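You operate a simulated robot arm through the tools that you are given. There is no shell and no other tool. Be economical: measure what you need, move in short steps, check, and stop when the job is done.

Carry out the task below with a simulated robot arm. There is one attempt and no reset: what you move stays moved.

Task
Open the mesh drawer, fetch the grey strainer and set it in the inside of the mesh drawer and shut the drawer again. Take the teal soap on the side shelf and put it away on the top of the care cabinet. Put the divider from the top of the shelf unit on top of the yellow mask. The order is free.

The check looks at the end state, three seconds after you hand in, the way a careful person would. Anything else that was tipped, shoved, dropped, spilled or broken makes it a failure.

Robot
A 6-joint arm with a two-finger gripper on a trunk, on a base that drives. Base frame: it is fixed to the floor where the robot stands at the start and does not move with it; the origin is under the middle of the robot, x ahead of it, y to its left, z up. Readings come in m, rad, newtons and seconds.
With the tool pointing down near the work surface it reaches from about 0.18 to 0.82 m from the robot's upright axis, wherever it stands. Its first joint turns from -2.897 to 2.897 rad. Places, roughly: divider [1.5, 1.25, 1.25]; grey strainer [1.75, 2.5, 1]; inside of the mesh drawer [0.8, -0.1, 0.8]; mesh drawer [0.8, -0.1, 0.8]; teal soap [1.75, 1.75, 1]; top of the care cabinet [-5.4, 5.3, 0.9]; yellow mask [1.5, 1.75, 1]. Payload 1.66 kg.
Tool frame: the origin (TCP) lies between the finger pads and is the grasp point; the fingertips stand 0.016 m ahead of it; z points along the fingers, y is the line along which they close. Largest opening 0.111 m; the body of the gripper starts 0.104 m behind the TCP.
Orientation is that of the tool frame in the base frame, as a unit quaternion [x, y, z, w]. With the fingers straight down and closing along the base's y, the tool's x points along the base's -x, its y along +y and its z along -z.

Tools
- The arm moves only by the tool nudge_tool. Its argument "steps" is a list of rows, each a list of 7 numbers: the turn, a rotation vector about the tool's x, y, z in units of 60 degrees (1.0 is 60 degrees), then the shift along the tool's x, y, z in units of 250 mm (1.0 is 250 mm), then the opening in per cent of the stroke, from 0 (shut) to 100 (fully open). In form: [[rx, ry, rz, dx, dy, dz, jaw], ...]. A call has 1 to 8 rows; each row is the pose to reach, as a shift and turn from the pose commanded when the call began, along the tool's axes at that moment. A call with a number of a shift or a turn outside -1 to 1 is refused whole. A row lasts 0.2 s, in which the tool goes at most 0.05 m and 0.15 rad; a call with a longer step from one row to the next is refused whole, and so is a gripper value outside its range. Where a pose cannot be reached the arm comes as near as it can. A force on the tool above 40 N (or 10 N above the force at the start of the call, whichever is more), or a blocked arm, ends the call early, and 0.2 s more pass. Each finger halts on what it meets, pressing with about 32 N; the grip force reading is that of the motor and also rises with nothing between the fingers. The clock runs only during rows and for 0.2 s after the last one: add rows that repeat a pose to give the fingers time. The reply holds the time, the measured pose of the TCP, the force on the tool along the base axes, the opening and the grip force, in the units named above and with some noise, with the torque about the TCP (base axes, N m) and any sound that the robot's microphone picked up.
- Cameras (640 x 400 px; columns grow to the right, rows downward): "scene" is now at [0.0505, 0.177, 1.4187]; the picture's right is [-0.17, -0.99, 0.00], its down [-0.81, 0.14, -0.57] and it looks along [0.57, -0.10, -0.82] (base axes); focal length 272 px, centre (320, 200). "wrist" rides on the gripper at [0.07, 0.014, -0.143] in the tool frame; the picture's right is [-0.19, 0.98, 0.00], its down [-0.87, -0.17, -0.47] and it looks along [-0.46, -0.09, 0.88] (tool axes); focal length 230 px, centre (320, 200). There is no depth. A picture from a camera that has moved, and an enlarged one, comes with that camera's place and axes in the base frame and with its lens.
- grab_frame(camera): a new picture of that camera. The clock stands still meanwhile.
- slide_trunk(by): slides the trunk up (or, below 0, down) by that many m; the arm and the scene camera ride with it, the base frame stays. It gives what a move gives, with no picture.
- drive_base(legs): drives the robot by 1 to 6 legs, each [ahead, left, turn to the left] in m, m and rad, along the robot's own axes; the way and the turn of a leg run together, so that a leg with both is an arc; at most 1.5 m and 3.142 rad a leg. The arm and the cameras ride along, it lands a little off, and it stops where it bumps. It gives what a move gives.
- turn_head(pan, tilt): turns the head with the scene camera to pan (to the left, within 2.094 rad either way) and tilt (down, from -0.506 to 1.204), counted from straight ahead of the robot. It gives what a move gives.
- close_up(camera, box): a new picture of the part [left, top, right, bottom] of that camera's present view, enlarged. The clock stands still meanwhile.
- finish_job(): hands the job in; it is judged then, once.

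Go step by step. Nothing tells you exact positions but the pictures and the camera data: compare them with the known pose of the tool, close in by small moves and look again before you grip or let go. The budget is 165 turns and 120 pictures, counting those below and the enlarged ones. Unless the task says otherwise, let go and move clear before handing in, and close with one line.

The tools are called as a command line: name --pt "numbers of a row" for each row, then --argument value for the rest, lists and objects as JSON in quotes. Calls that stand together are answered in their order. nudge_tool: Moves the arm, as the interface text tells. Its arguments: {"type":"object","properties":{"steps":{"type":"array"}},"required":["steps"]} The other tools are called the same way: slide_trunk (by) slides the trunk up or down; drive_base (legs) drives the base; turn_head (pan, tilt) turns the head that bears the scene camera; grab_frame (camera) takes a picture; close_up (camera, box) takes an enlarged picture of a part of a camera's view; finish_job () hands the job in.

At the start:

```text
t: 0.0
tcp_pos: [0.4899, 0.1422, 1.002]
ee_rot: [0.0, 1.0, 0.0, 0.0]
ft_force: [0.3, 0.4, -0.3]
ft_torque: [0.03, -0.01, -0.01]
finger_gap: 0.1109
grip_force: 0.0
trunk travel left (down, up): [-0.025, 0.565]
robot x, y, heading: [0.0004, -0.0016, 0.004]
head pan, tilt: [-0.171, 0.958]
```

scene: 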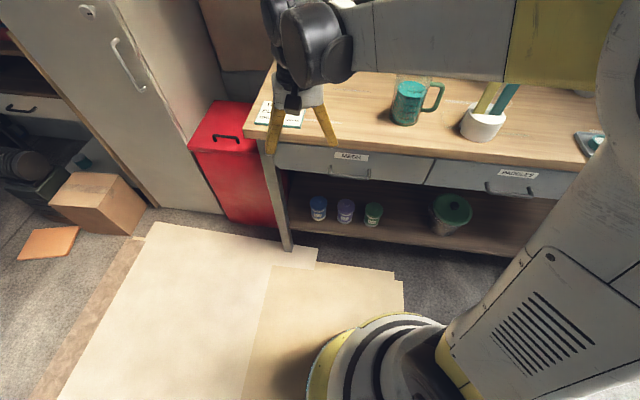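
wrist: 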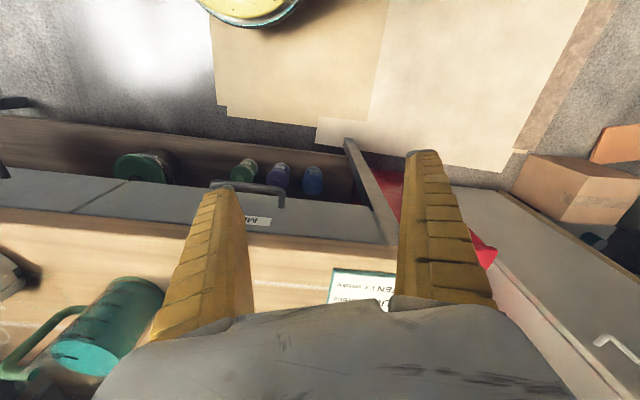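

I see a workbench ahead with two labelled drawers. I'll read the labels first and look around to the left.

close_up --camera "scene" --box '[240, 70, 600, 260]'

turn_head --pan 0.9 --tilt 0.4

grab_frame --camera "scene"

```text
1.78 times, centred on (420, 165) of scene
camera zoom: at [0.0505, 0.177, 1.4187], right [-0.17, -0.99, 0.0], down [-0.81, 0.14, -0.57], along [0.57, -0.1, -0.82], focal length 483 px, centre (142, 262)
```

zoom: 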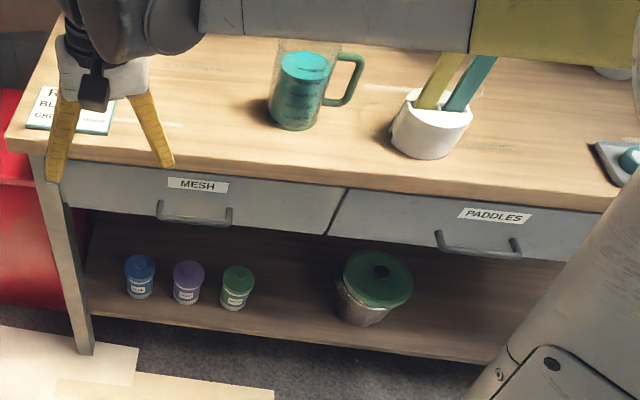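

```text
t: 1.3
tcp_pos: [0.4905, 0.142, 1.004]
ee_rot: [0.0, 1.0, -0.001, 0.0]
ft_force: [0.2, -0.4, 0.5]
ft_torque: [0.01, 0.0, -0.01]
finger_gap: 0.1108
grip_force: 0.0
trunk travel left (down, up): [-0.025, 0.565]
robot x, y, heading: [0.0002, -0.0006, -0.003]
head pan, tilt: [0.901, 0.4]
```

```text
116 pictures are left
camera scene: at [0.037, 0.2618, 1.466], right [0.78, -0.62, 0.0], down [-0.24, -0.3, -0.92], along [0.57, 0.72, -0.39], focal length 272 px, centre (320, 200)
```

scene: 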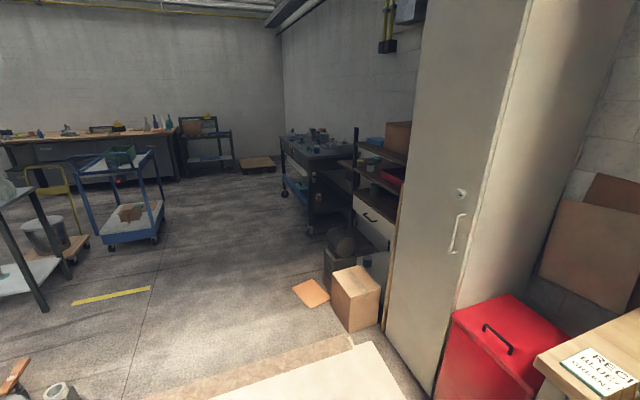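

The MESH drawer is the left one; its bar handle sits near (0.56, 0.0, 0.78). I'll look at the left side surroundings, then back off a little and turn the gripper to take the handle.

close_up --camera "scene" --box '[270, 100, 430, 300]'

drive_base --legs '[[-0.2, 0, 0]]'

nudge_tool --pt "0 0 0.125 0 0 0 100" --pt "0 0 0.25 0 0 0 100" --pt "0 0 0.375 0 0 0 100" --pt "0 0 0.5 0 0 0 100" --pt "0 0 0.625 0 0 0 100" --pt "0 0 0.75 0 0 0 100"

nudge_tool --pt "0 0 0.125 0 0 0 100" --pt "0 0 0.25 0 0 0 100" --pt "0 0 0.375 0 0 0 100" --pt "0 0 0.5 0 0 0 100" --pt "0 0 0.625 0 0 0 100" --pt "0 0 0.75 0 0 0 100"

nudge_tool --pt "-0.125 0 0 0 0 0 60" --pt "-0.25 0 0 0 0 0 60" --pt "-0.375 0 0 0 0 0 60" --pt "-0.5 0 0 0 0 0 60" --pt "-0.625 0 0 0 0 0 60" --pt "-0.75 0 0 0 0 0 60" --pt "-0.875 0 0 0 0 0 60" --pt "-1 0 0 0 0 0 60"

turn_head --pan -0.05 --tilt 0.75

grab_frame --camera "scene"

grab_frame --camera "wrist"

```text
2.00 times, centred on (350, 200) of scene
camera zoom: at [0.037, 0.2618, 1.466], right [0.78, -0.62, 0.0], down [-0.24, -0.3, -0.92], along [0.57, 0.72, -0.39], focal length 543 px, centre (260, 200)
```

zoom: 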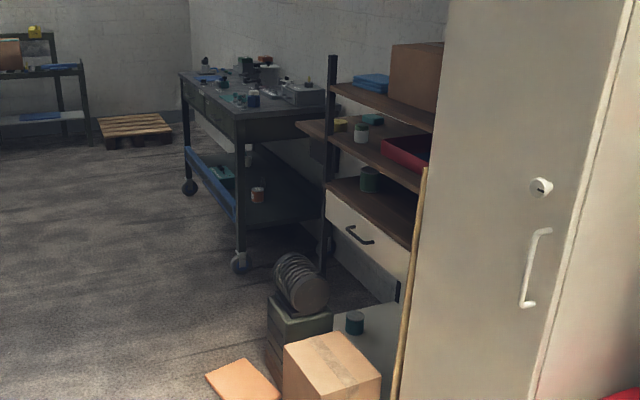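

```text
t: 3.0
tcp_pos: [0.2804, 0.1422, 1.004]
ee_rot: [0.001, 1.0, 0.0, 0.0]
ft_force: [0.1, -0.7, 0.1]
ft_torque: [0.0, -0.04, -0.01]
finger_gap: 0.1108
grip_force: 0.1
trunk travel left (down, up): [-0.025, 0.565]
robot x, y, heading: [-0.2091, 0.0008, -0.001]
head pan, tilt: [0.901, 0.4]
```

```text
t: 4.4
tcp_pos: [0.2794, 0.1419, 1.0045]
ee_rot: [0.384, 0.924, -0.001, -0.001]
ft_force: [-0.3, -0.1, -0.1]
ft_torque: [0.03, -0.04, -0.01]
finger_gap: 0.111
grip_force: 0.1
trunk travel left (down, up): [-0.025, 0.565]
robot x, y, heading: [-0.2085, -0.0019, -0.001]
head pan, tilt: [0.901, 0.4]
```

```text
t: 5.8
tcp_pos: [0.2812, 0.1426, 1.0042]
ee_rot: [0.708, 0.706, 0.0, 0.001]
ft_force: [-0.1, 0.0, -0.7]
ft_torque: [0.05, 0.0, 0.0]
finger_gap: 0.111
grip_force: 0.0
trunk travel left (down, up): [-0.025, 0.565]
robot x, y, heading: [-0.2098, 0.0011, 0.003]
head pan, tilt: [0.901, 0.4]
```

```text
t: 7.6
tcp_pos: [0.2803, 0.1433, 1.004]
ee_rot: [0.612, 0.612, 0.354, 0.354]
ft_force: [0.1, -0.2, -0.3]
ft_torque: [-0.02, 0.01, -0.01]
finger_gap: 0.0686
grip_force: 1.3
trunk travel left (down, up): [-0.025, 0.565]
robot x, y, heading: [-0.2119, 0.0006, -0.004]
head pan, tilt: [0.901, 0.4]
```

```text
t: 8.8
tcp_pos: [0.2805, 0.1421, 1.0045]
ee_rot: [0.613, 0.612, 0.353, 0.354]
ft_force: [-0.7, 0.6, 0.2]
ft_torque: [-0.02, 0.0, 0.01]
finger_gap: 0.0682
grip_force: 1.0
trunk travel left (down, up): [-0.025, 0.565]
robot x, y, heading: [-0.2066, -0.0022, 0.0]
head pan, tilt: [-0.051, 0.75]
```

```text
114 pictures are left
camera scene: at [-0.1478, 0.1852, 1.4349], right [-0.05, -1.0, 0.0], down [-0.68, 0.03, -0.73], along [0.73, -0.04, -0.68], focal length 272 px, centre (320, 200)
```

scene: 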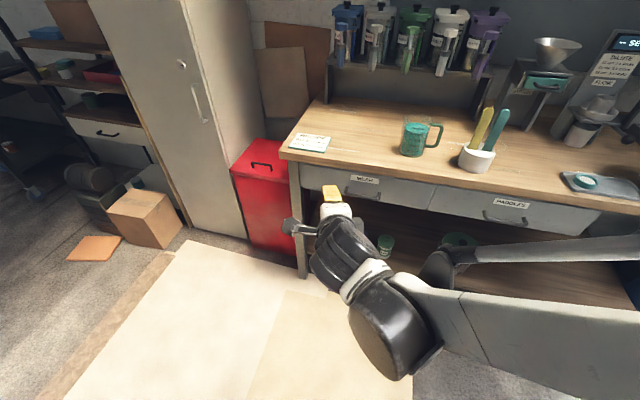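

```text
113 pictures are left
camera wrist: at [0.1636, 0.2117, 1.0864], right [0.49, -0.19, 0.85], down [-0.49, -0.87, 0.09], along [0.72, -0.46, -0.52], focal length 230 px, centre (320, 200)
```

wrist: 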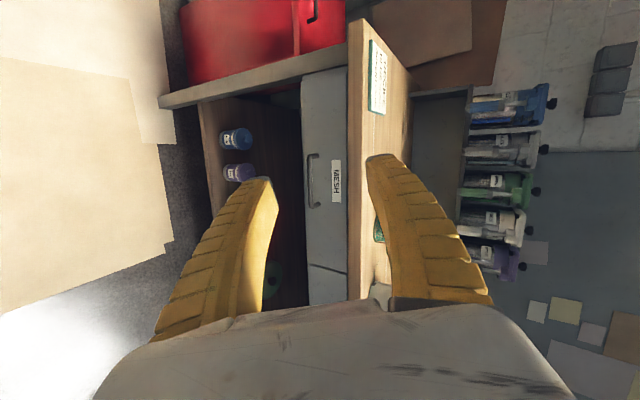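

The handle triangulates to about (0.555, 0.0, 0.79). I move to a pre-grasp pose with the tool pitched 60° forward.

nudge_tool --pt "0 0 0 -0.08 -0.026 0.14 60" --pt "0 0 0 -0.16 -0.052 0.28 60" --pt "0 0 0 -0.24 -0.078 0.42 60" --pt "0 0 0 -0.32 -0.104 0.56 60" --pt "0 0 0 -0.4 -0.13 0.7 60" --pt "0 0 0 -0.48 -0.156 0.84 60" --pt "0 0 0 -0.57 -0.184 0.98 60"

grab_frame --camera "wrist"

grab_frame --camera "scene"

```text
t: 10.4
tcp_pos: [0.4709, -0.0017, 0.8391]
ee_rot: [0.613, 0.612, 0.353, 0.353]
ft_force: [-0.2, 0.7, 0.4]
ft_torque: [0.01, 0.02, 0.02]
finger_gap: 0.0685
grip_force: 0.9
trunk travel left (down, up): [-0.025, 0.565]
robot x, y, heading: [-0.2109, 0.0014, -0.004]
head pan, tilt: [-0.051, 0.75]
```

```text
112 pictures are left
camera wrist: at [0.3539, 0.0676, 0.9225], right [0.49, -0.19, 0.85], down [-0.49, -0.87, 0.09], along [0.72, -0.46, -0.52], focal length 230 px, centre (320, 200)
```

wrist: 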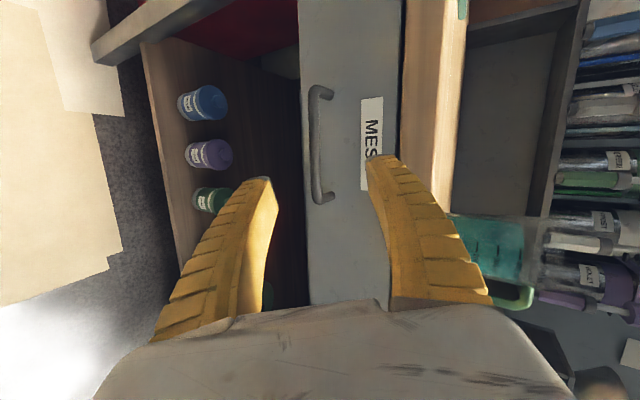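

```text
111 pictures are left
camera scene: at [-0.1478, 0.1851, 1.4349], right [-0.05, -1.0, 0.0], down [-0.68, 0.04, -0.73], along [0.73, -0.04, -0.68], focal length 272 px, centre (320, 200)
```

scene: 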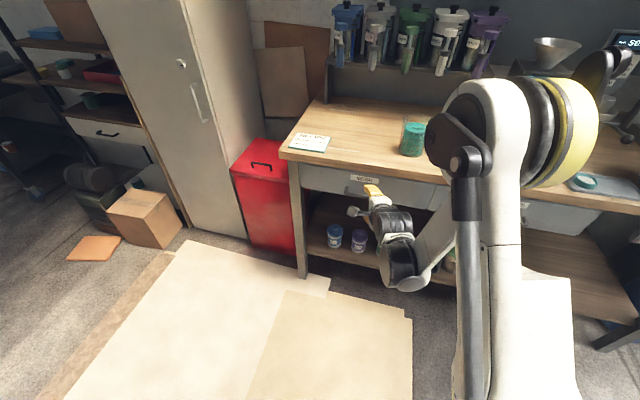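

Lined up with the handle, about 0.1 m along the tool axis. I go 0.07 m in and look.

nudge_tool --pt "0 0 0 0.02 -0.01 0.1 50" --pt "0 0 0 0.03 -0.012 0.2 50" --pt "0 0 0 0.03 -0.012 0.28 50"

grab_frame --camera "wrist"

close_up --camera "scene" --box '[290, 140, 450, 300]'

```text
t: 11.2
tcp_pos: [0.5307, 0.0083, 0.8025]
ee_rot: [0.613, 0.612, 0.353, 0.354]
ft_force: [-0.3, 1.0, 0.4]
ft_torque: [0.02, -0.02, 0.01]
finger_gap: 0.0576
grip_force: 1.2
trunk travel left (down, up): [-0.025, 0.565]
robot x, y, heading: [-0.2088, -0.0031, 0.002]
head pan, tilt: [-0.051, 0.75]
```

```text
110 pictures are left
camera wrist: at [0.4136, 0.0773, 0.8855], right [0.49, -0.19, 0.85], down [-0.49, -0.87, 0.09], along [0.72, -0.46, -0.52], focal length 230 px, centre (320, 200)
```

wrist: 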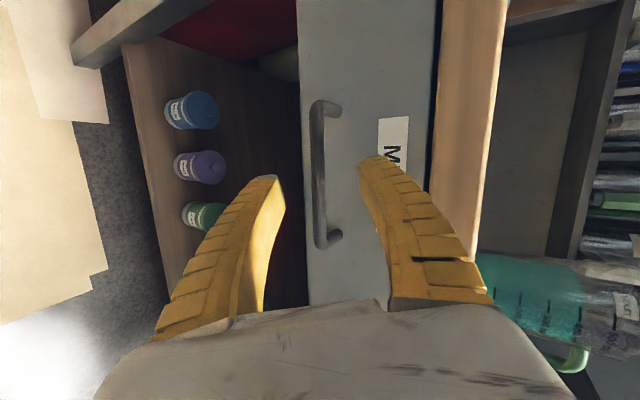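

```text
2.50 times, centred on (370, 220) of scene
camera zoom: at [-0.1477, 0.1851, 1.4349], right [-0.05, -1.0, 0.0], down [-0.68, 0.04, -0.73], along [0.73, -0.04, -0.68], focal length 679 px, centre (195, 150)
```

zoom: 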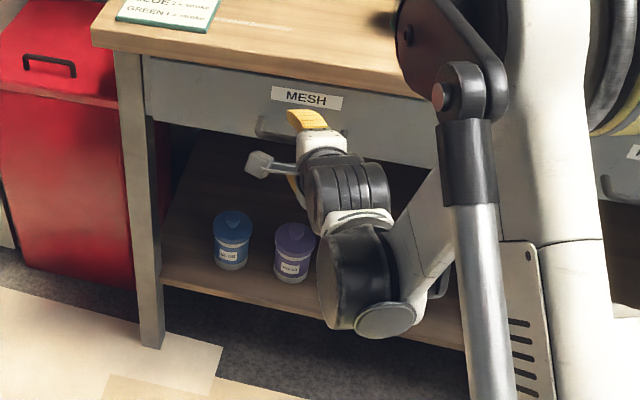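

The bar is centred between the fingers, about 0.035 m ahead. I advance and close on it.

nudge_tool --pt "0 0 0 0 -0.006 0.06 50" --pt "0 0 0 0 -0.006 0.13 50" --pt "0 0 0 0 -0.006 0.13 0" --pt "0 0 0 0 -0.006 0.13 0" --pt "0 0 0 0 -0.006 0.13 0"

grab_frame --camera "wrist"

```text
t: 12.4
tcp_pos: [0.5559, 0.0063, 0.785]
ee_rot: [0.613, 0.612, 0.353, 0.354]
ft_force: [-7.6, -0.1, -3.8]
ft_torque: [0.71, -0.15, 0.01]
finger_gap: 0.0086
grip_force: 34.1
trunk travel left (down, up): [-0.025, 0.565]
robot x, y, heading: [-0.2105, 0.0035, -0.003]
head pan, tilt: [-0.051, 0.75]
```

```text
108 pictures are left
camera wrist: at [0.4389, 0.0759, 0.8682], right [0.49, -0.19, 0.85], down [-0.49, -0.87, 0.09], along [0.72, -0.46, -0.52], focal length 230 px, centre (320, 200)
```

wrist: 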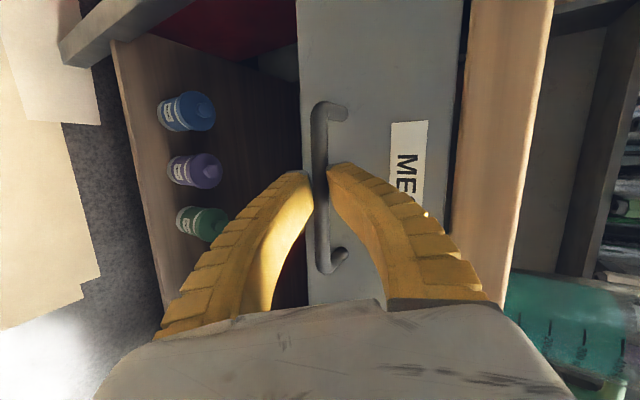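

The bar is gripped (gap 8.6 mm). I pull straight back.

nudge_tool --pt "0 0 0 0 -0.05 -0.0866 0" --pt "0 0 0 0 -0.11 -0.19 0" --pt "0 0 0 0 -0.17 -0.294 0" --pt "0 0 0 0 -0.23 -0.398 0" --pt "0 0 0 0 -0.29 -0.502 0" --pt "0 0 0 0 -0.35 -0.606 0" --pt "0 0 0 0 -0.41 -0.71 0" --pt "0 0 0 0 -0.46 -0.796 0"

grab_frame --camera "scene"

grab_frame --camera "wrist"

```text
t: 14.2
tcp_pos: [0.3947, 0.0089, 0.893]
ee_rot: [0.614, 0.613, 0.352, 0.352]
ft_force: [0.9, 0.1, -0.7]
ft_torque: [0.02, -0.04, 0.02]
finger_gap: 0.0
grip_force: 28.6
out of reach, approached as far as the arm can: row 2, 3, 4, 5, 6, 7, 8
trunk travel left (down, up): [-0.025, 0.565]
robot x, y, heading: [-0.2123, 0.0002, -0.004]
head pan, tilt: [-0.051, 0.75]
```

```text
107 pictures are left
camera scene: at [-0.1478, 0.1852, 1.4349], right [-0.05, -1.0, 0.0], down [-0.68, 0.04, -0.73], along [0.73, -0.04, -0.68], focal length 272 px, centre (320, 200)
```

scene: 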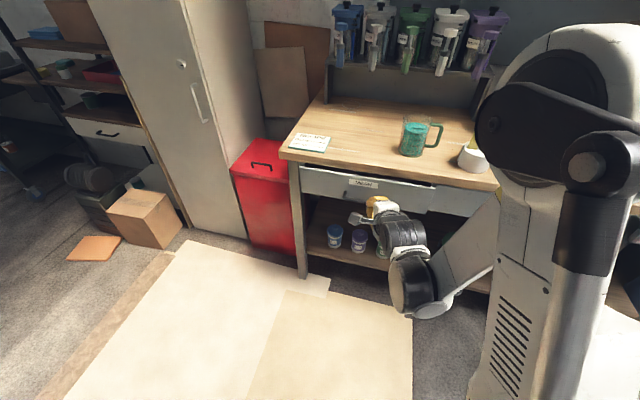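

```text
106 pictures are left
camera wrist: at [0.2781, 0.0778, 0.9762], right [0.49, -0.19, 0.85], down [-0.49, -0.87, 0.09], along [0.72, -0.46, -0.52], focal length 230 px, centre (320, 200)
```

wrist: 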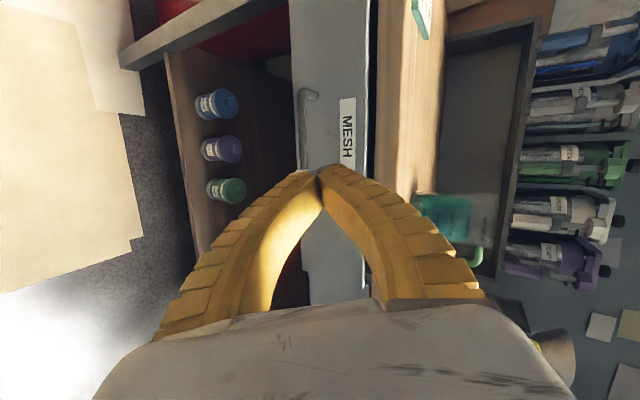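

The arm met its folding limit and the bar slipped out with the drawer open about 3 cm. I'll re-grip and pull with the base instead.

nudge_tool --pt "0 0 0 0 -0.01 0.1 50" --pt "0 0 0 0 -0.02 0.2 50" --pt "0 0 0 0 -0.03 0.3 50"

grab_frame --camera "wrist"

```text
t: 15.0
tcp_pos: [0.457, 0.0083, 0.8542]
ee_rot: [0.613, 0.612, 0.353, 0.353]
ft_force: [0.9, -0.3, 0.8]
ft_torque: [-0.02, 0.0, -0.05]
finger_gap: 0.0576
grip_force: 0.9
trunk travel left (down, up): [-0.025, 0.565]
robot x, y, heading: [-0.2106, -0.0021, -0.001]
head pan, tilt: [-0.051, 0.75]
```

```text
105 pictures are left
camera wrist: at [0.3401, 0.0783, 0.9361], right [0.49, -0.19, 0.85], down [-0.49, -0.87, 0.09], along [0.72, -0.46, -0.52], focal length 230 px, centre (320, 200)
```

wrist: 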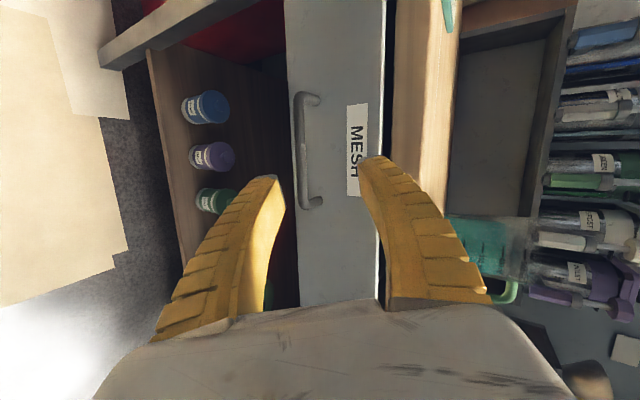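

The bar is now near (0.534, 0.01, 0.783). I approach and grip again.

nudge_tool --pt "0 0 0 0 -0.092 0.1 50" --pt "0 0 0 0 -0.092 0.22 50" --pt "0 0 0 0 -0.092 0.33 50" --pt "0 0 0 0 -0.092 0.4 50" --pt "0 0 0 0 -0.092 0.4 0" --pt "0 0 0 0 -0.092 0.4 0" --pt "0 0 0 0 -0.092 0.4 0"

grab_frame --camera "wrist"

```text
t: 16.6
tcp_pos: [0.5327, 0.0116, 0.7835]
ee_rot: [0.612, 0.612, 0.354, 0.354]
ft_force: [5.1, 8.8, 18.2]
ft_torque: [0.56, -0.21, -0.19]
finger_gap: 0.0121
grip_force: 33.7
out of reach, approached as far as the arm can: row 1, 2
trunk travel left (down, up): [-0.025, 0.565]
robot x, y, heading: [-0.2114, 0.0019, 0.001]
head pan, tilt: [-0.051, 0.75]
```

```text
104 pictures are left
camera wrist: at [0.4146, 0.0801, 0.8655], right [0.49, -0.19, 0.85], down [-0.49, -0.87, 0.09], along [0.72, -0.46, -0.52], focal length 230 px, centre (320, 200)
```

wrist: 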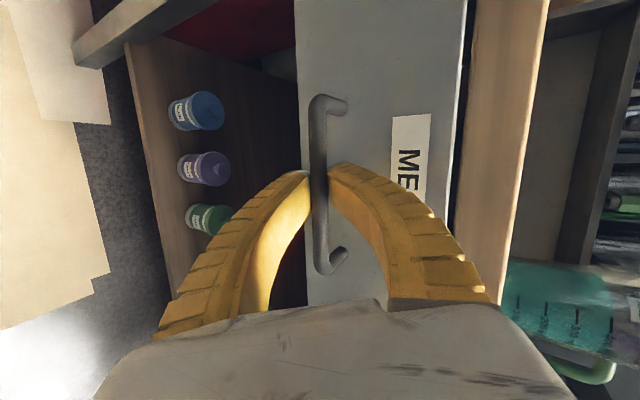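

Gripped. Now drive back 0.22 m.

drive_base --legs '[[-0.22, 0, 0]]'

grab_frame --camera "wrist"

grab_frame --camera "scene"

```text
t: 17.8
tcp_pos: [0.424, 0.0129, 0.7775]
ee_rot: [0.613, 0.616, 0.351, 0.349]
ft_force: [0.6, 3.0, -20.9]
ft_torque: [-0.07, -0.24, 0.09]
finger_gap: 0.0001
grip_force: 29.2
trunk travel left (down, up): [-0.025, 0.565]
robot x, y, heading: [-0.3212, -0.0018, 0.003]
head pan, tilt: [-0.051, 0.75]
stopped in leg 1: the force on the tool passed its limit at 71 N (the readings are from after the stop); the commanded pose is now the measured one
```

```text
103 pictures are left
camera wrist: at [0.3068, 0.0826, 0.8611], right [0.5, -0.19, 0.84], down [-0.49, -0.87, 0.1], along [0.71, -0.46, -0.53], focal length 230 px, centre (320, 200)
```

wrist: 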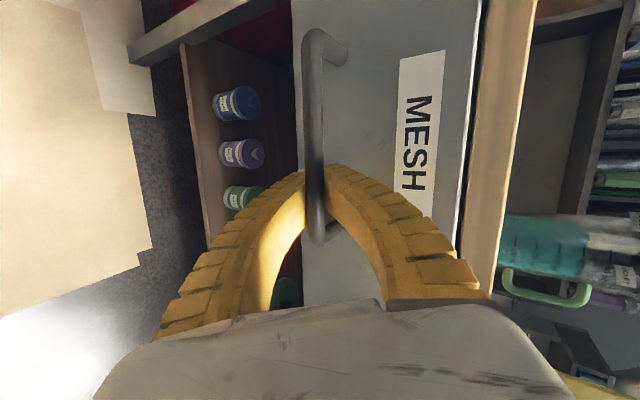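

```text
102 pictures are left
camera scene: at [-0.2554, 0.1856, 1.4348], right [-0.05, -1.0, 0.0], down [-0.68, 0.03, -0.73], along [0.73, -0.04, -0.68], focal length 272 px, centre (320, 200)
```

scene: 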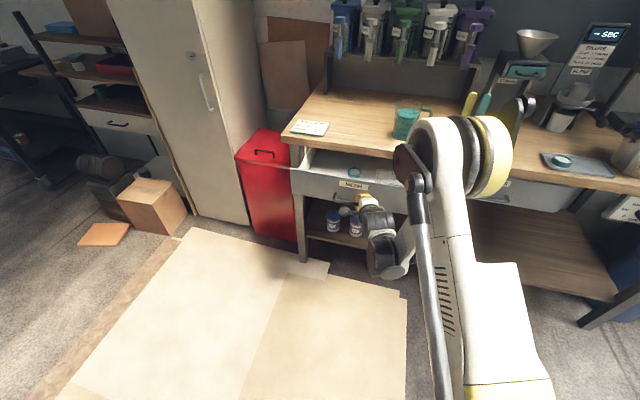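

The drawer came out about 0.15 m, then the force limit tripped. I'll look closely at it.

close_up --camera "wrist" --box '[230, 0, 470, 300]'

close_up --camera "scene" --box '[270, 100, 450, 250]'

```text
1.33 times, centred on (350, 150) of wrist
camera zoom: at [0.3068, 0.0826, 0.8611], right [0.5, -0.19, 0.84], down [-0.49, -0.87, 0.1], along [0.71, -0.46, -0.53], focal length 307 px, centre (280, 267)
```

zoom: 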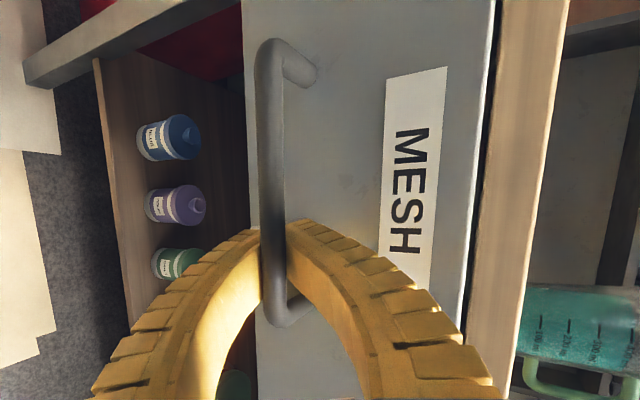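

```text
2.67 times, centred on (360, 175) of scene
camera zoom: at [-0.2554, 0.1856, 1.4348], right [-0.05, -1.0, 0.0], down [-0.68, 0.03, -0.73], along [0.73, -0.04, -0.68], focal length 724 px, centre (213, 267)
```

zoom: 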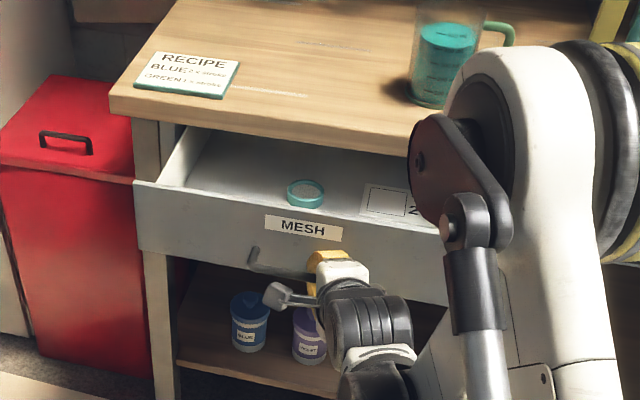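

The drawer is open about 0.14 m and the shut fingers are hooked behind the bar. I try to pull a little more.

drive_base --legs '[[-0.08, 0, 0]]'

grab_frame --camera "scene"

grab_frame --camera "wrist"

```text
t: 18.8
tcp_pos: [0.3812, 0.0164, 0.7761]
ee_rot: [0.613, 0.617, 0.352, 0.347]
ft_force: [0.7, 1.5, -13.5]
ft_torque: [0.01, -0.2, 0.01]
finger_gap: 0.0001
grip_force: 28.8
trunk travel left (down, up): [-0.025, 0.565]
robot x, y, heading: [-0.361, 0.0009, 0.001]
head pan, tilt: [-0.051, 0.75]
stopped in leg 1: the force on the tool passed its limit at 55 N (the readings are from after the stop); the commanded pose is now the measured one
```

```text
99 pictures are left
camera scene: at [-0.2978, 0.1856, 1.4349], right [-0.05, -1.0, 0.0], down [-0.68, 0.03, -0.73], along [0.73, -0.03, -0.68], focal length 272 px, centre (320, 200)
```

scene: 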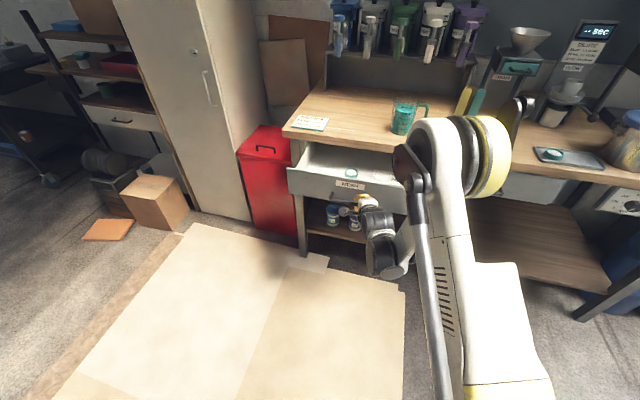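

```text
98 pictures are left
camera wrist: at [0.2648, 0.0852, 0.861], right [0.5, -0.19, 0.84], down [-0.48, -0.87, 0.1], along [0.72, -0.46, -0.53], focal length 230 px, centre (320, 200)
```

wrist: 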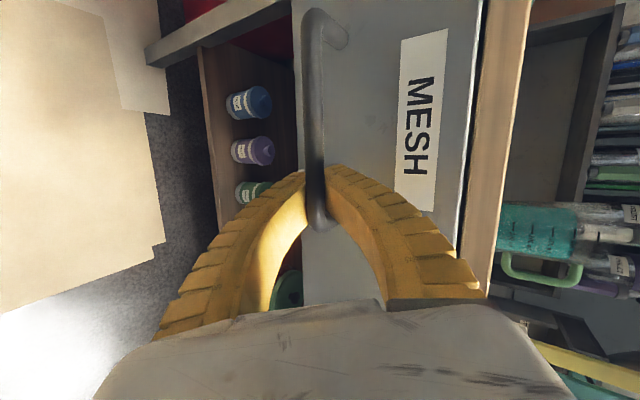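

The drawer is open about 0.18 m, enough room. I open the jaw and back off.

nudge_tool --pt "0 0 0 0 0 0 30" --pt "0 0 0 0 0 0 55" --pt "0 0 0 0 0 0 55"

drive_base --legs '[[-0.25, 0, 0]]'

grab_frame --camera "scene"

```text
t: 19.6
tcp_pos: [0.3817, 0.0171, 0.7785]
ee_rot: [0.612, 0.616, 0.353, 0.347]
ft_force: [0.1, 0.5, 0.5]
ft_torque: [0.01, 0.0, 0.02]
finger_gap: 0.0631
grip_force: 2.0
trunk travel left (down, up): [-0.025, 0.565]
robot x, y, heading: [-0.362, 0.0037, 0.001]
head pan, tilt: [-0.051, 0.75]
```

```text
t: 20.9
tcp_pos: [0.2728, 0.008, 0.7802]
ee_rot: [0.614, 0.613, 0.353, 0.35]
ft_force: [-1.5, 0.2, 0.2]
ft_torque: [0.0, 0.01, 0.03]
finger_gap: 0.0632
grip_force: 0.7
trunk travel left (down, up): [-0.025, 0.565]
robot x, y, heading: [-0.4674, -0.0042, -0.004]
head pan, tilt: [-0.051, 0.75]
stopped in leg 1: the robot was blocked; the commanded pose is now the measured one
```

```text
97 pictures are left
camera scene: at [-0.4054, 0.1811, 1.4349], right [-0.05, -1.0, 0.0], down [-0.68, 0.04, -0.73], along [0.73, -0.04, -0.68], focal length 272 px, centre (320, 200)
```

scene: 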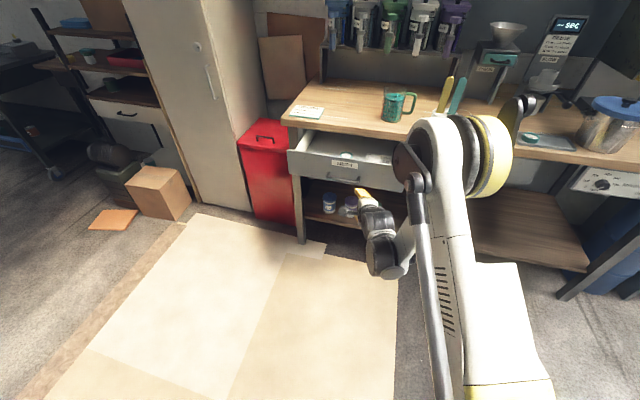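

The drawer stays open and is free of the gripper, but something behind blocked the base. I look to the back on both sides.

turn_head --pan 2.09 --tilt 0.7

grab_frame --camera "scene"

turn_head --pan -2.09 --tilt 0.7

grab_frame --camera "scene"

```text
t: 22.9
tcp_pos: [0.273, 0.007, 0.7788]
ee_rot: [0.615, 0.614, 0.352, 0.348]
ft_force: [0.1, -0.7, -0.1]
ft_torque: [-0.01, -0.04, 0.0]
finger_gap: 0.063
grip_force: 1.7
trunk travel left (down, up): [-0.025, 0.565]
robot x, y, heading: [-0.4675, -0.0045, -0.0]
head pan, tilt: [2.089, 0.7]
```

```text
96 pictures are left
camera scene: at [-0.5289, 0.2593, 1.4392], right [0.87, 0.49, 0.0], down [0.32, -0.56, -0.76], along [-0.38, 0.67, -0.64], focal length 272 px, centre (320, 200)
```

scene: 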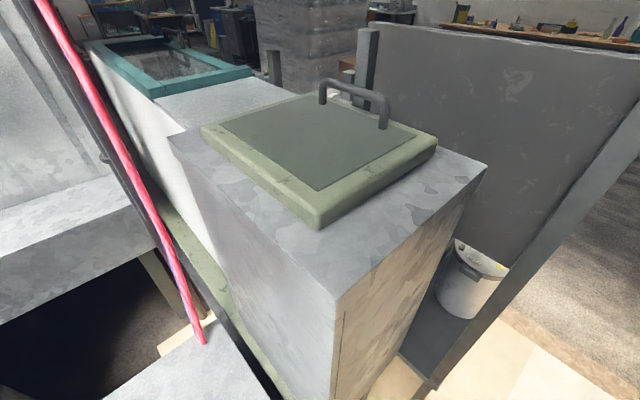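

```text
t: 26.3
tcp_pos: [0.2734, 0.0084, 0.7794]
ee_rot: [0.614, 0.614, 0.352, 0.349]
ft_force: [0.7, -0.8, 0.4]
ft_torque: [0.0, 0.01, 0.02]
finger_gap: 0.0629
grip_force: 0.8
trunk travel left (down, up): [-0.025, 0.565]
robot x, y, heading: [-0.4672, -0.0035, -0.006]
head pan, tilt: [-2.089, 0.7]
```

```text
95 pictures are left
camera scene: at [-0.5294, 0.1117, 1.4392], right [-0.87, 0.5, 0.0], down [0.32, 0.56, -0.76], along [-0.38, -0.66, -0.64], focal length 272 px, centre (320, 200)
```

scene: 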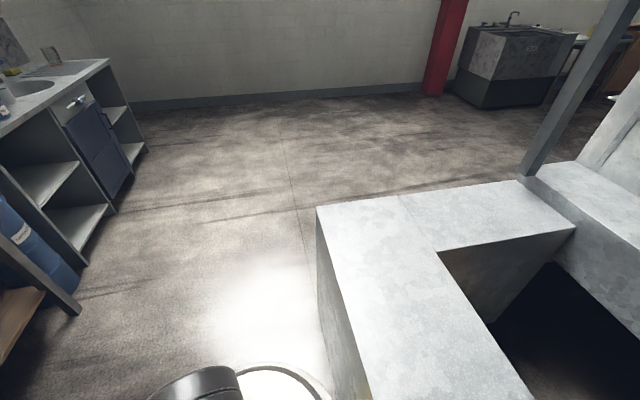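

A big fixed machine is behind; nothing fell. I fold the arm upright and in, then look left for the way to the shelf area.

nudge_tool --pt "0.125 0 0 0 0 0 60" --pt "0.25 0 0 0 0 0 60" --pt "0.375 0 0 0 0 0 60" --pt "0.5 0 0 0 0 0 60" --pt "0.625 0 0 0 0 0 60" --pt "0.75 0 0 0 0 0 60" --pt "0.875 0 0 0 0 0 60" --pt "1 0 0 0 0 0 60"

nudge_tool --pt "0 0 0 0 -0.125 -0.12 60" --pt "0 0 0 0 -0.25 -0.24 60" --pt "0 0 0 0 -0.375 -0.36 60" --pt "0 0 0 0 -0.5 -0.48 60" --pt "0 0 0 0 -0.625 -0.6 60" --pt "0 0 0 0 -0.75 -0.72 60" --pt "0 0 0 0 -0.875 -0.84 60" --pt "0 0 0 0 -1 -0.96 60"

turn_head --pan 1.3 --tilt 0.6

grab_frame --camera "scene"

```text
t: 28.1
tcp_pos: [0.2731, 0.0069, 0.779]
ee_rot: [0.706, 0.708, -0.003, -0.005]
ft_force: [-0.2, 0.5, -0.3]
ft_torque: [0.02, -0.01, -0.02]
finger_gap: 0.0685
grip_force: 1.5
trunk travel left (down, up): [-0.025, 0.565]
robot x, y, heading: [-0.4655, -0.0061, -0.003]
head pan, tilt: [-2.089, 0.7]
```

```text
t: 29.9
tcp_pos: [0.0306, 0.0051, 1.0215]
ee_rot: [0.706, 0.708, -0.003, -0.006]
ft_force: [0.1, -0.1, 0.0]
ft_torque: [0.01, -0.01, -0.01]
finger_gap: 0.0683
grip_force: 1.2
trunk travel left (down, up): [-0.025, 0.565]
robot x, y, heading: [-0.4687, -0.0028, -0.004]
head pan, tilt: [-2.089, 0.7]
```

```text
t: 32.8
tcp_pos: [0.0316, 0.0053, 1.0213]
ee_rot: [0.706, 0.708, -0.002, -0.005]
ft_force: [0.3, 0.5, 0.2]
ft_torque: [-0.01, -0.02, 0.0]
finger_gap: 0.0682
grip_force: 1.3
trunk travel left (down, up): [-0.025, 0.565]
robot x, y, heading: [-0.4676, -0.0059, -0.004]
head pan, tilt: [1.3, 0.6]
```

```text
94 pictures are left
camera scene: at [-0.4631, 0.2704, 1.4478], right [0.96, -0.27, 0.0], down [-0.15, -0.54, -0.83], along [0.22, 0.79, -0.56], focal length 272 px, centre (320, 200)
```

scene: 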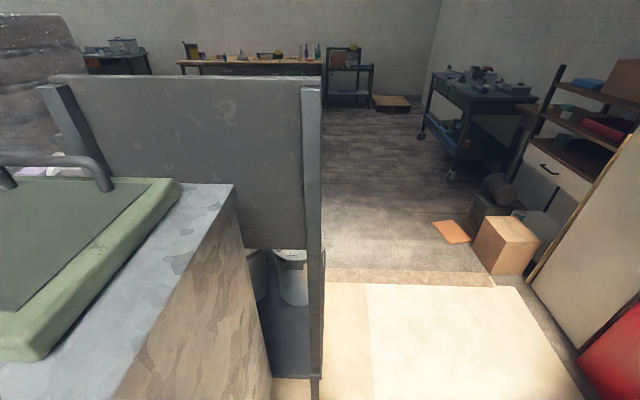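

The passage runs between the post at (-0.32, 0.78) and the locker. I drive through it to about (0.25, 0.85) and look at the shelf.

drive_base --legs '[[0.3, 0.1, 0], [0, 0, 1.2], [0.85, -0.12, 0]]'

turn_head --pan -0.45 --tilt 0.35

grab_frame --camera "scene"

```text
t: 42.1
tcp_pos: [0.4209, 1.3271, 1.0207]
ee_rot: [0.168, 0.986, -0.005, -0.003]
ft_force: [0.2, -0.4, 0.9]
ft_torque: [-0.01, 0.03, 0.0]
finger_gap: 0.0683
grip_force: 1.0
trunk travel left (down, up): [-0.025, 0.565]
robot x, y, heading: [0.2651, 0.8515, 1.234]
head pan, tilt: [1.3, 0.6]
```

```text
t: 43.9
tcp_pos: [0.4211, 1.3263, 1.0211]
ee_rot: [0.167, 0.986, -0.004, -0.003]
ft_force: [0.3, -0.9, -0.8]
ft_torque: [0.0, -0.02, -0.01]
finger_gap: 0.0683
grip_force: 1.5
trunk travel left (down, up): [-0.025, 0.565]
robot x, y, heading: [0.263, 0.855, 1.226]
head pan, tilt: [-0.45, 0.351]
```

```text
93 pictures are left
camera scene: at [0.144, 0.9633, 1.4705], right [0.7, -0.71, 0.0], down [-0.24, -0.24, -0.94], along [0.67, 0.66, -0.34], focal length 272 px, centre (320, 200)
```

scene: 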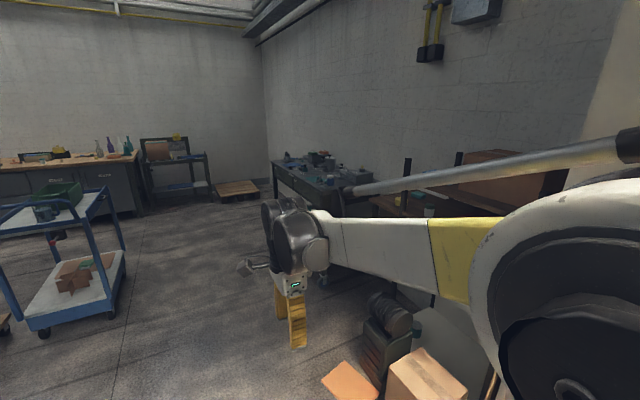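

The arm hides the view. I move on to about (0.35, 1.65) and turn to face the shelf.

drive_base --legs '[[0.785, 0.18, 0], [0, 0, -1.23]]'

turn_head --pan 0.15 --tilt 0.5

grab_frame --camera "scene"

```text
t: 51.1
tcp_pos: [0.8583, 1.683, 1.0211]
ee_rot: [0.692, 0.722, -0.003, -0.005]
ft_force: [0.5, -0.2, 0.5]
ft_torque: [0.01, 0.02, 0.01]
finger_gap: 0.0683
grip_force: 1.0
trunk travel left (down, up): [-0.025, 0.565]
robot x, y, heading: [0.3559, 1.6549, 0.036]
head pan, tilt: [-0.45, 0.351]
```

```text
t: 52.1
tcp_pos: [0.8565, 1.6821, 1.0202]
ee_rot: [0.692, 0.722, -0.002, -0.005]
ft_force: [0.0, 0.4, -0.2]
ft_torque: [-0.01, -0.05, -0.02]
finger_gap: 0.0683
grip_force: 1.1
trunk travel left (down, up): [-0.025, 0.565]
robot x, y, heading: [0.3551, 1.6558, 0.037]
head pan, tilt: [0.15, 0.499]
```

```text
92 pictures are left
camera scene: at [0.4202, 1.859, 1.4569], right [0.19, -0.98, 0.0], down [-0.47, -0.09, -0.88], along [0.86, 0.16, -0.48], focal length 272 px, centre (320, 200)
```

scene: 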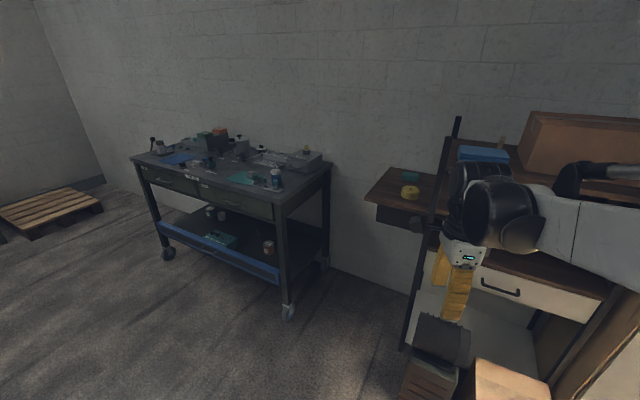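

close_up --camera "scene" --box '[340, 90, 640, 280]'

close_up --camera "scene" --box '[120, 110, 340, 260]'

```text
2.11 times, centred on (490, 185) of scene
camera zoom: at [0.4202, 1.859, 1.4569], right [0.19, -0.98, 0.0], down [-0.47, -0.09, -0.88], along [0.86, 0.16, -0.48], focal length 572 px, centre (-38, 232)
```

zoom: 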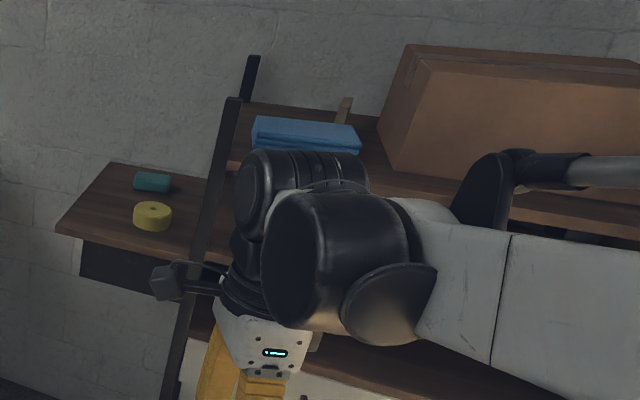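

```text
2.67 times, centred on (230, 185) of scene
camera zoom: at [0.4202, 1.859, 1.4569], right [0.19, -0.98, 0.0], down [-0.47, -0.09, -0.88], along [0.86, 0.16, -0.48], focal length 724 px, centre (560, 240)
```

zoom: 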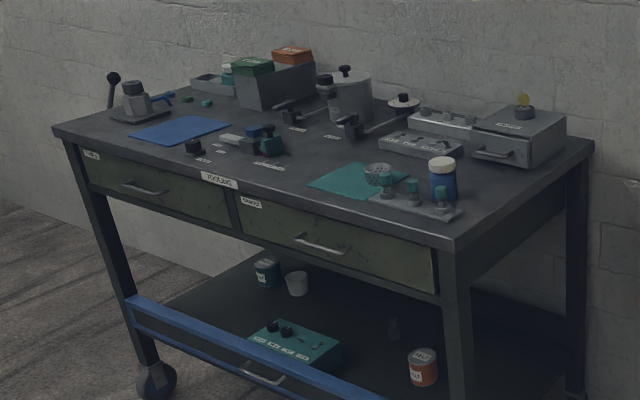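

The yellow mask (tape roll) and teal soap sit on the side shelf left of the unit, and the strainer is on the dark cart. I raise the trunk, move nearer, and look from above.

slide_trunk --by 0.35

drive_base --legs '[[0, 0.4, 0], [0.55, 0, 0]]'

turn_head --pan -0.55 --tilt 0.6

grab_frame --camera "scene"

turn_head --pan 0.35 --tilt 0.75

grab_frame --camera "scene"

```text
t: 55.5
tcp_pos: [0.856, 1.683, 1.3711]
ee_rot: [0.692, 0.722, -0.002, -0.006]
ft_force: [-0.2, -0.3, 0.0]
ft_torque: [-0.05, -0.04, 0.0]
finger_gap: 0.0683
grip_force: 1.3
trunk travel left (down, up): [-0.375, 0.215]
robot x, y, heading: [0.359, 1.6507, 0.038]
head pan, tilt: [0.15, 0.499]
```

```text
t: 60.8
tcp_pos: [1.3899, 2.1092, 1.3708]
ee_rot: [0.691, 0.723, -0.003, -0.005]
ft_force: [0.6, -0.2, 0.3]
ft_torque: [-0.01, 0.05, -0.01]
finger_gap: 0.0684
grip_force: 1.8
trunk travel left (down, up): [-0.375, 0.215]
robot x, y, heading: [0.8892, 2.0763, 0.036]
head pan, tilt: [0.15, 0.499]
```

```text
t: 61.9
tcp_pos: [1.3891, 2.1089, 1.3706]
ee_rot: [0.691, 0.723, -0.002, -0.005]
ft_force: [0.5, 0.9, 0.2]
ft_torque: [0.01, -0.03, 0.0]
finger_gap: 0.0685
grip_force: 1.2
trunk travel left (down, up): [-0.375, 0.215]
robot x, y, heading: [0.8899, 2.079, 0.04]
head pan, tilt: [-0.55, 0.6]
```

```text
89 pictures are left
camera scene: at [0.9416, 2.2248, 1.7978], right [-0.49, -0.87, 0.0], down [-0.49, 0.28, -0.83], along [0.72, -0.4, -0.56], focal length 272 px, centre (320, 200)
```

scene: 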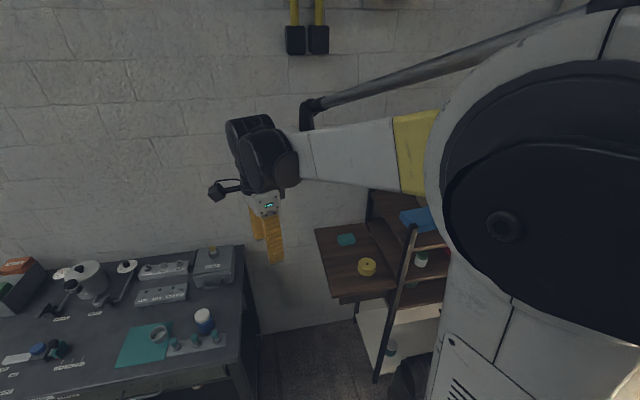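

```text
t: 63.1
tcp_pos: [1.3892, 2.1094, 1.3707]
ee_rot: [0.691, 0.723, -0.002, -0.005]
ft_force: [0.4, -0.7, 0.9]
ft_torque: [-0.02, 0.01, -0.01]
finger_gap: 0.0683
grip_force: 0.9
trunk travel left (down, up): [-0.375, 0.215]
robot x, y, heading: [0.8922, 2.0814, 0.042]
head pan, tilt: [0.351, 0.75]
```

```text
88 pictures are left
camera scene: at [0.9411, 2.2993, 1.7849], right [0.38, -0.93, 0.0], down [-0.63, -0.26, -0.73], along [0.68, 0.28, -0.68], focal length 272 px, centre (320, 200)
```

scene: 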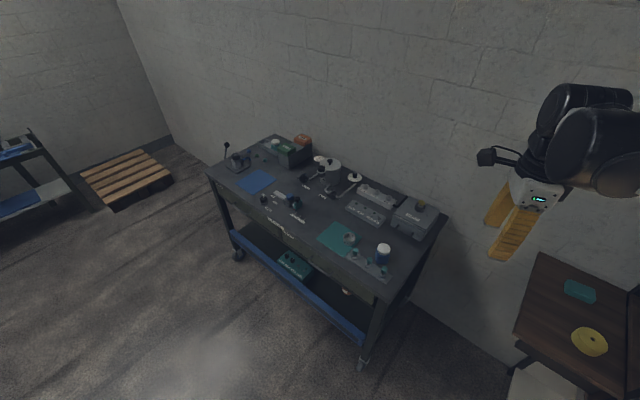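

close_up --camera "scene" --box '[290, 190, 450, 290]'

close_up --camera "scene" --box '[500, 240, 640, 390]'

grab_frame --camera "wrist"

```text
4.00 times, centred on (370, 240) of scene
camera zoom: at [0.9411, 2.2993, 1.7849], right [0.38, -0.93, 0.0], down [-0.63, -0.26, -0.73], along [0.68, 0.28, -0.68], focal length 1086 px, centre (120, 40)
```

zoom: 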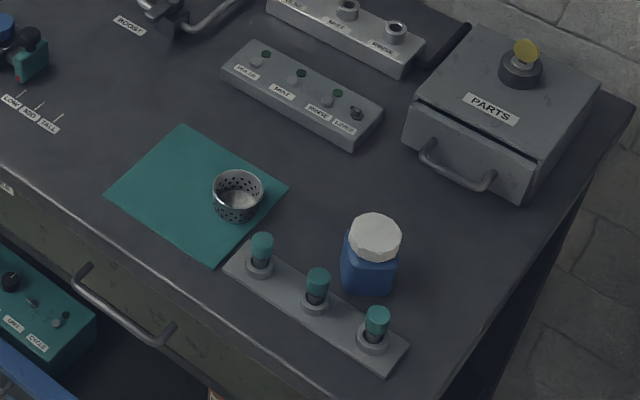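

```text
2.67 times, centred on (570, 315) of scene
camera zoom: at [0.9411, 2.2993, 1.7849], right [0.38, -0.93, 0.0], down [-0.63, -0.26, -0.73], along [0.68, 0.28, -0.68], focal length 724 px, centre (-347, -107)
```

zoom: 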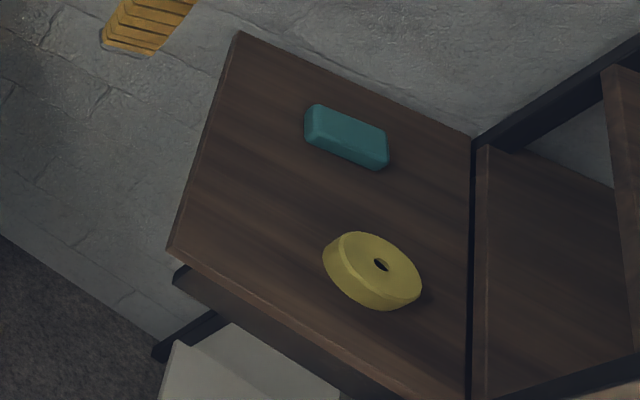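

```text
85 pictures are left
camera wrist: at [1.4014, 2.1793, 1.5129], right [0.99, -0.15, -0.01], down [-0.12, -0.87, 0.47], along [-0.08, -0.46, -0.88], focal length 230 px, centre (320, 200)
```

wrist: 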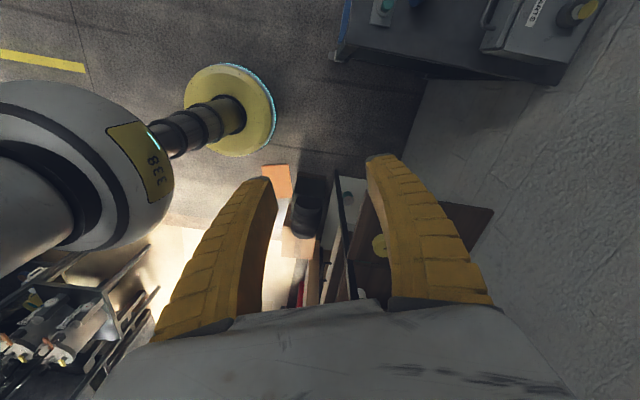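

The grey strainer is the small perforated cup on the teal cloth near (1.66, 2.46). I position the base in front of the cart and turn the tool back to close along y.

drive_base --legs '[[0.13, 0.24, 0]]'

nudge_tool --pt "0 0 -0.125 0 0 0 100" --pt "0 0 -0.25 0 0 0 100" --pt "0 0 -0.375 0 0 0 100" --pt "0 0 -0.5 0 0 0 100" --pt "0 0 -0.625 0 0 0 100" --pt "0 0 -0.75 0 0 0 100"

nudge_tool --pt "0 0 -0.125 0 0 0 100" --pt "0 0 -0.25 0 0 0 100" --pt "0 0 -0.375 0 0 0 100" --pt "0 0 -0.5 0 0 0 100" --pt "0 0 -0.625 0 0 0 100" --pt "0 0 -0.75 0 0 0 100"

grab_frame --camera "wrist"

```text
t: 65.0
tcp_pos: [1.5088, 2.3531, 1.371]
ee_rot: [0.691, 0.722, -0.003, -0.003]
ft_force: [0.0, 0.7, -0.3]
ft_torque: [-0.02, 0.01, 0.0]
finger_gap: 0.0684
grip_force: 1.6
trunk travel left (down, up): [-0.375, 0.215]
robot x, y, heading: [1.0096, 2.3212, 0.038]
head pan, tilt: [0.351, 0.75]
```

```text
t: 66.4
tcp_pos: [1.5092, 2.3532, 1.371]
ee_rot: [0.362, 0.932, -0.001, -0.005]
ft_force: [0.3, -0.1, -0.1]
ft_torque: [0.02, -0.01, -0.03]
finger_gap: 0.1109
grip_force: 0.1
trunk travel left (down, up): [-0.375, 0.215]
robot x, y, heading: [1.0093, 2.3219, 0.037]
head pan, tilt: [0.351, 0.75]
```

```text
t: 67.8
tcp_pos: [1.5098, 2.3521, 1.3708]
ee_rot: [-0.022, 1.0, 0.001, -0.005]
ft_force: [0.8, -0.6, 0.6]
ft_torque: [0.0, 0.01, 0.04]
finger_gap: 0.1109
grip_force: 0.0
trunk travel left (down, up): [-0.375, 0.215]
robot x, y, heading: [1.0152, 2.3252, 0.043]
head pan, tilt: [0.351, 0.75]
```

```text
84 pictures are left
camera wrist: at [1.4401, 2.3621, 1.514], right [0.15, 0.99, 0.0], down [0.88, -0.13, 0.46], along [0.46, -0.07, -0.89], focal length 230 px, centre (320, 200)
```

wrist: 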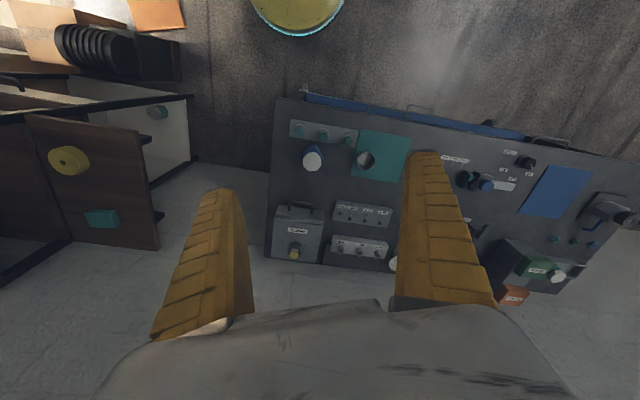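

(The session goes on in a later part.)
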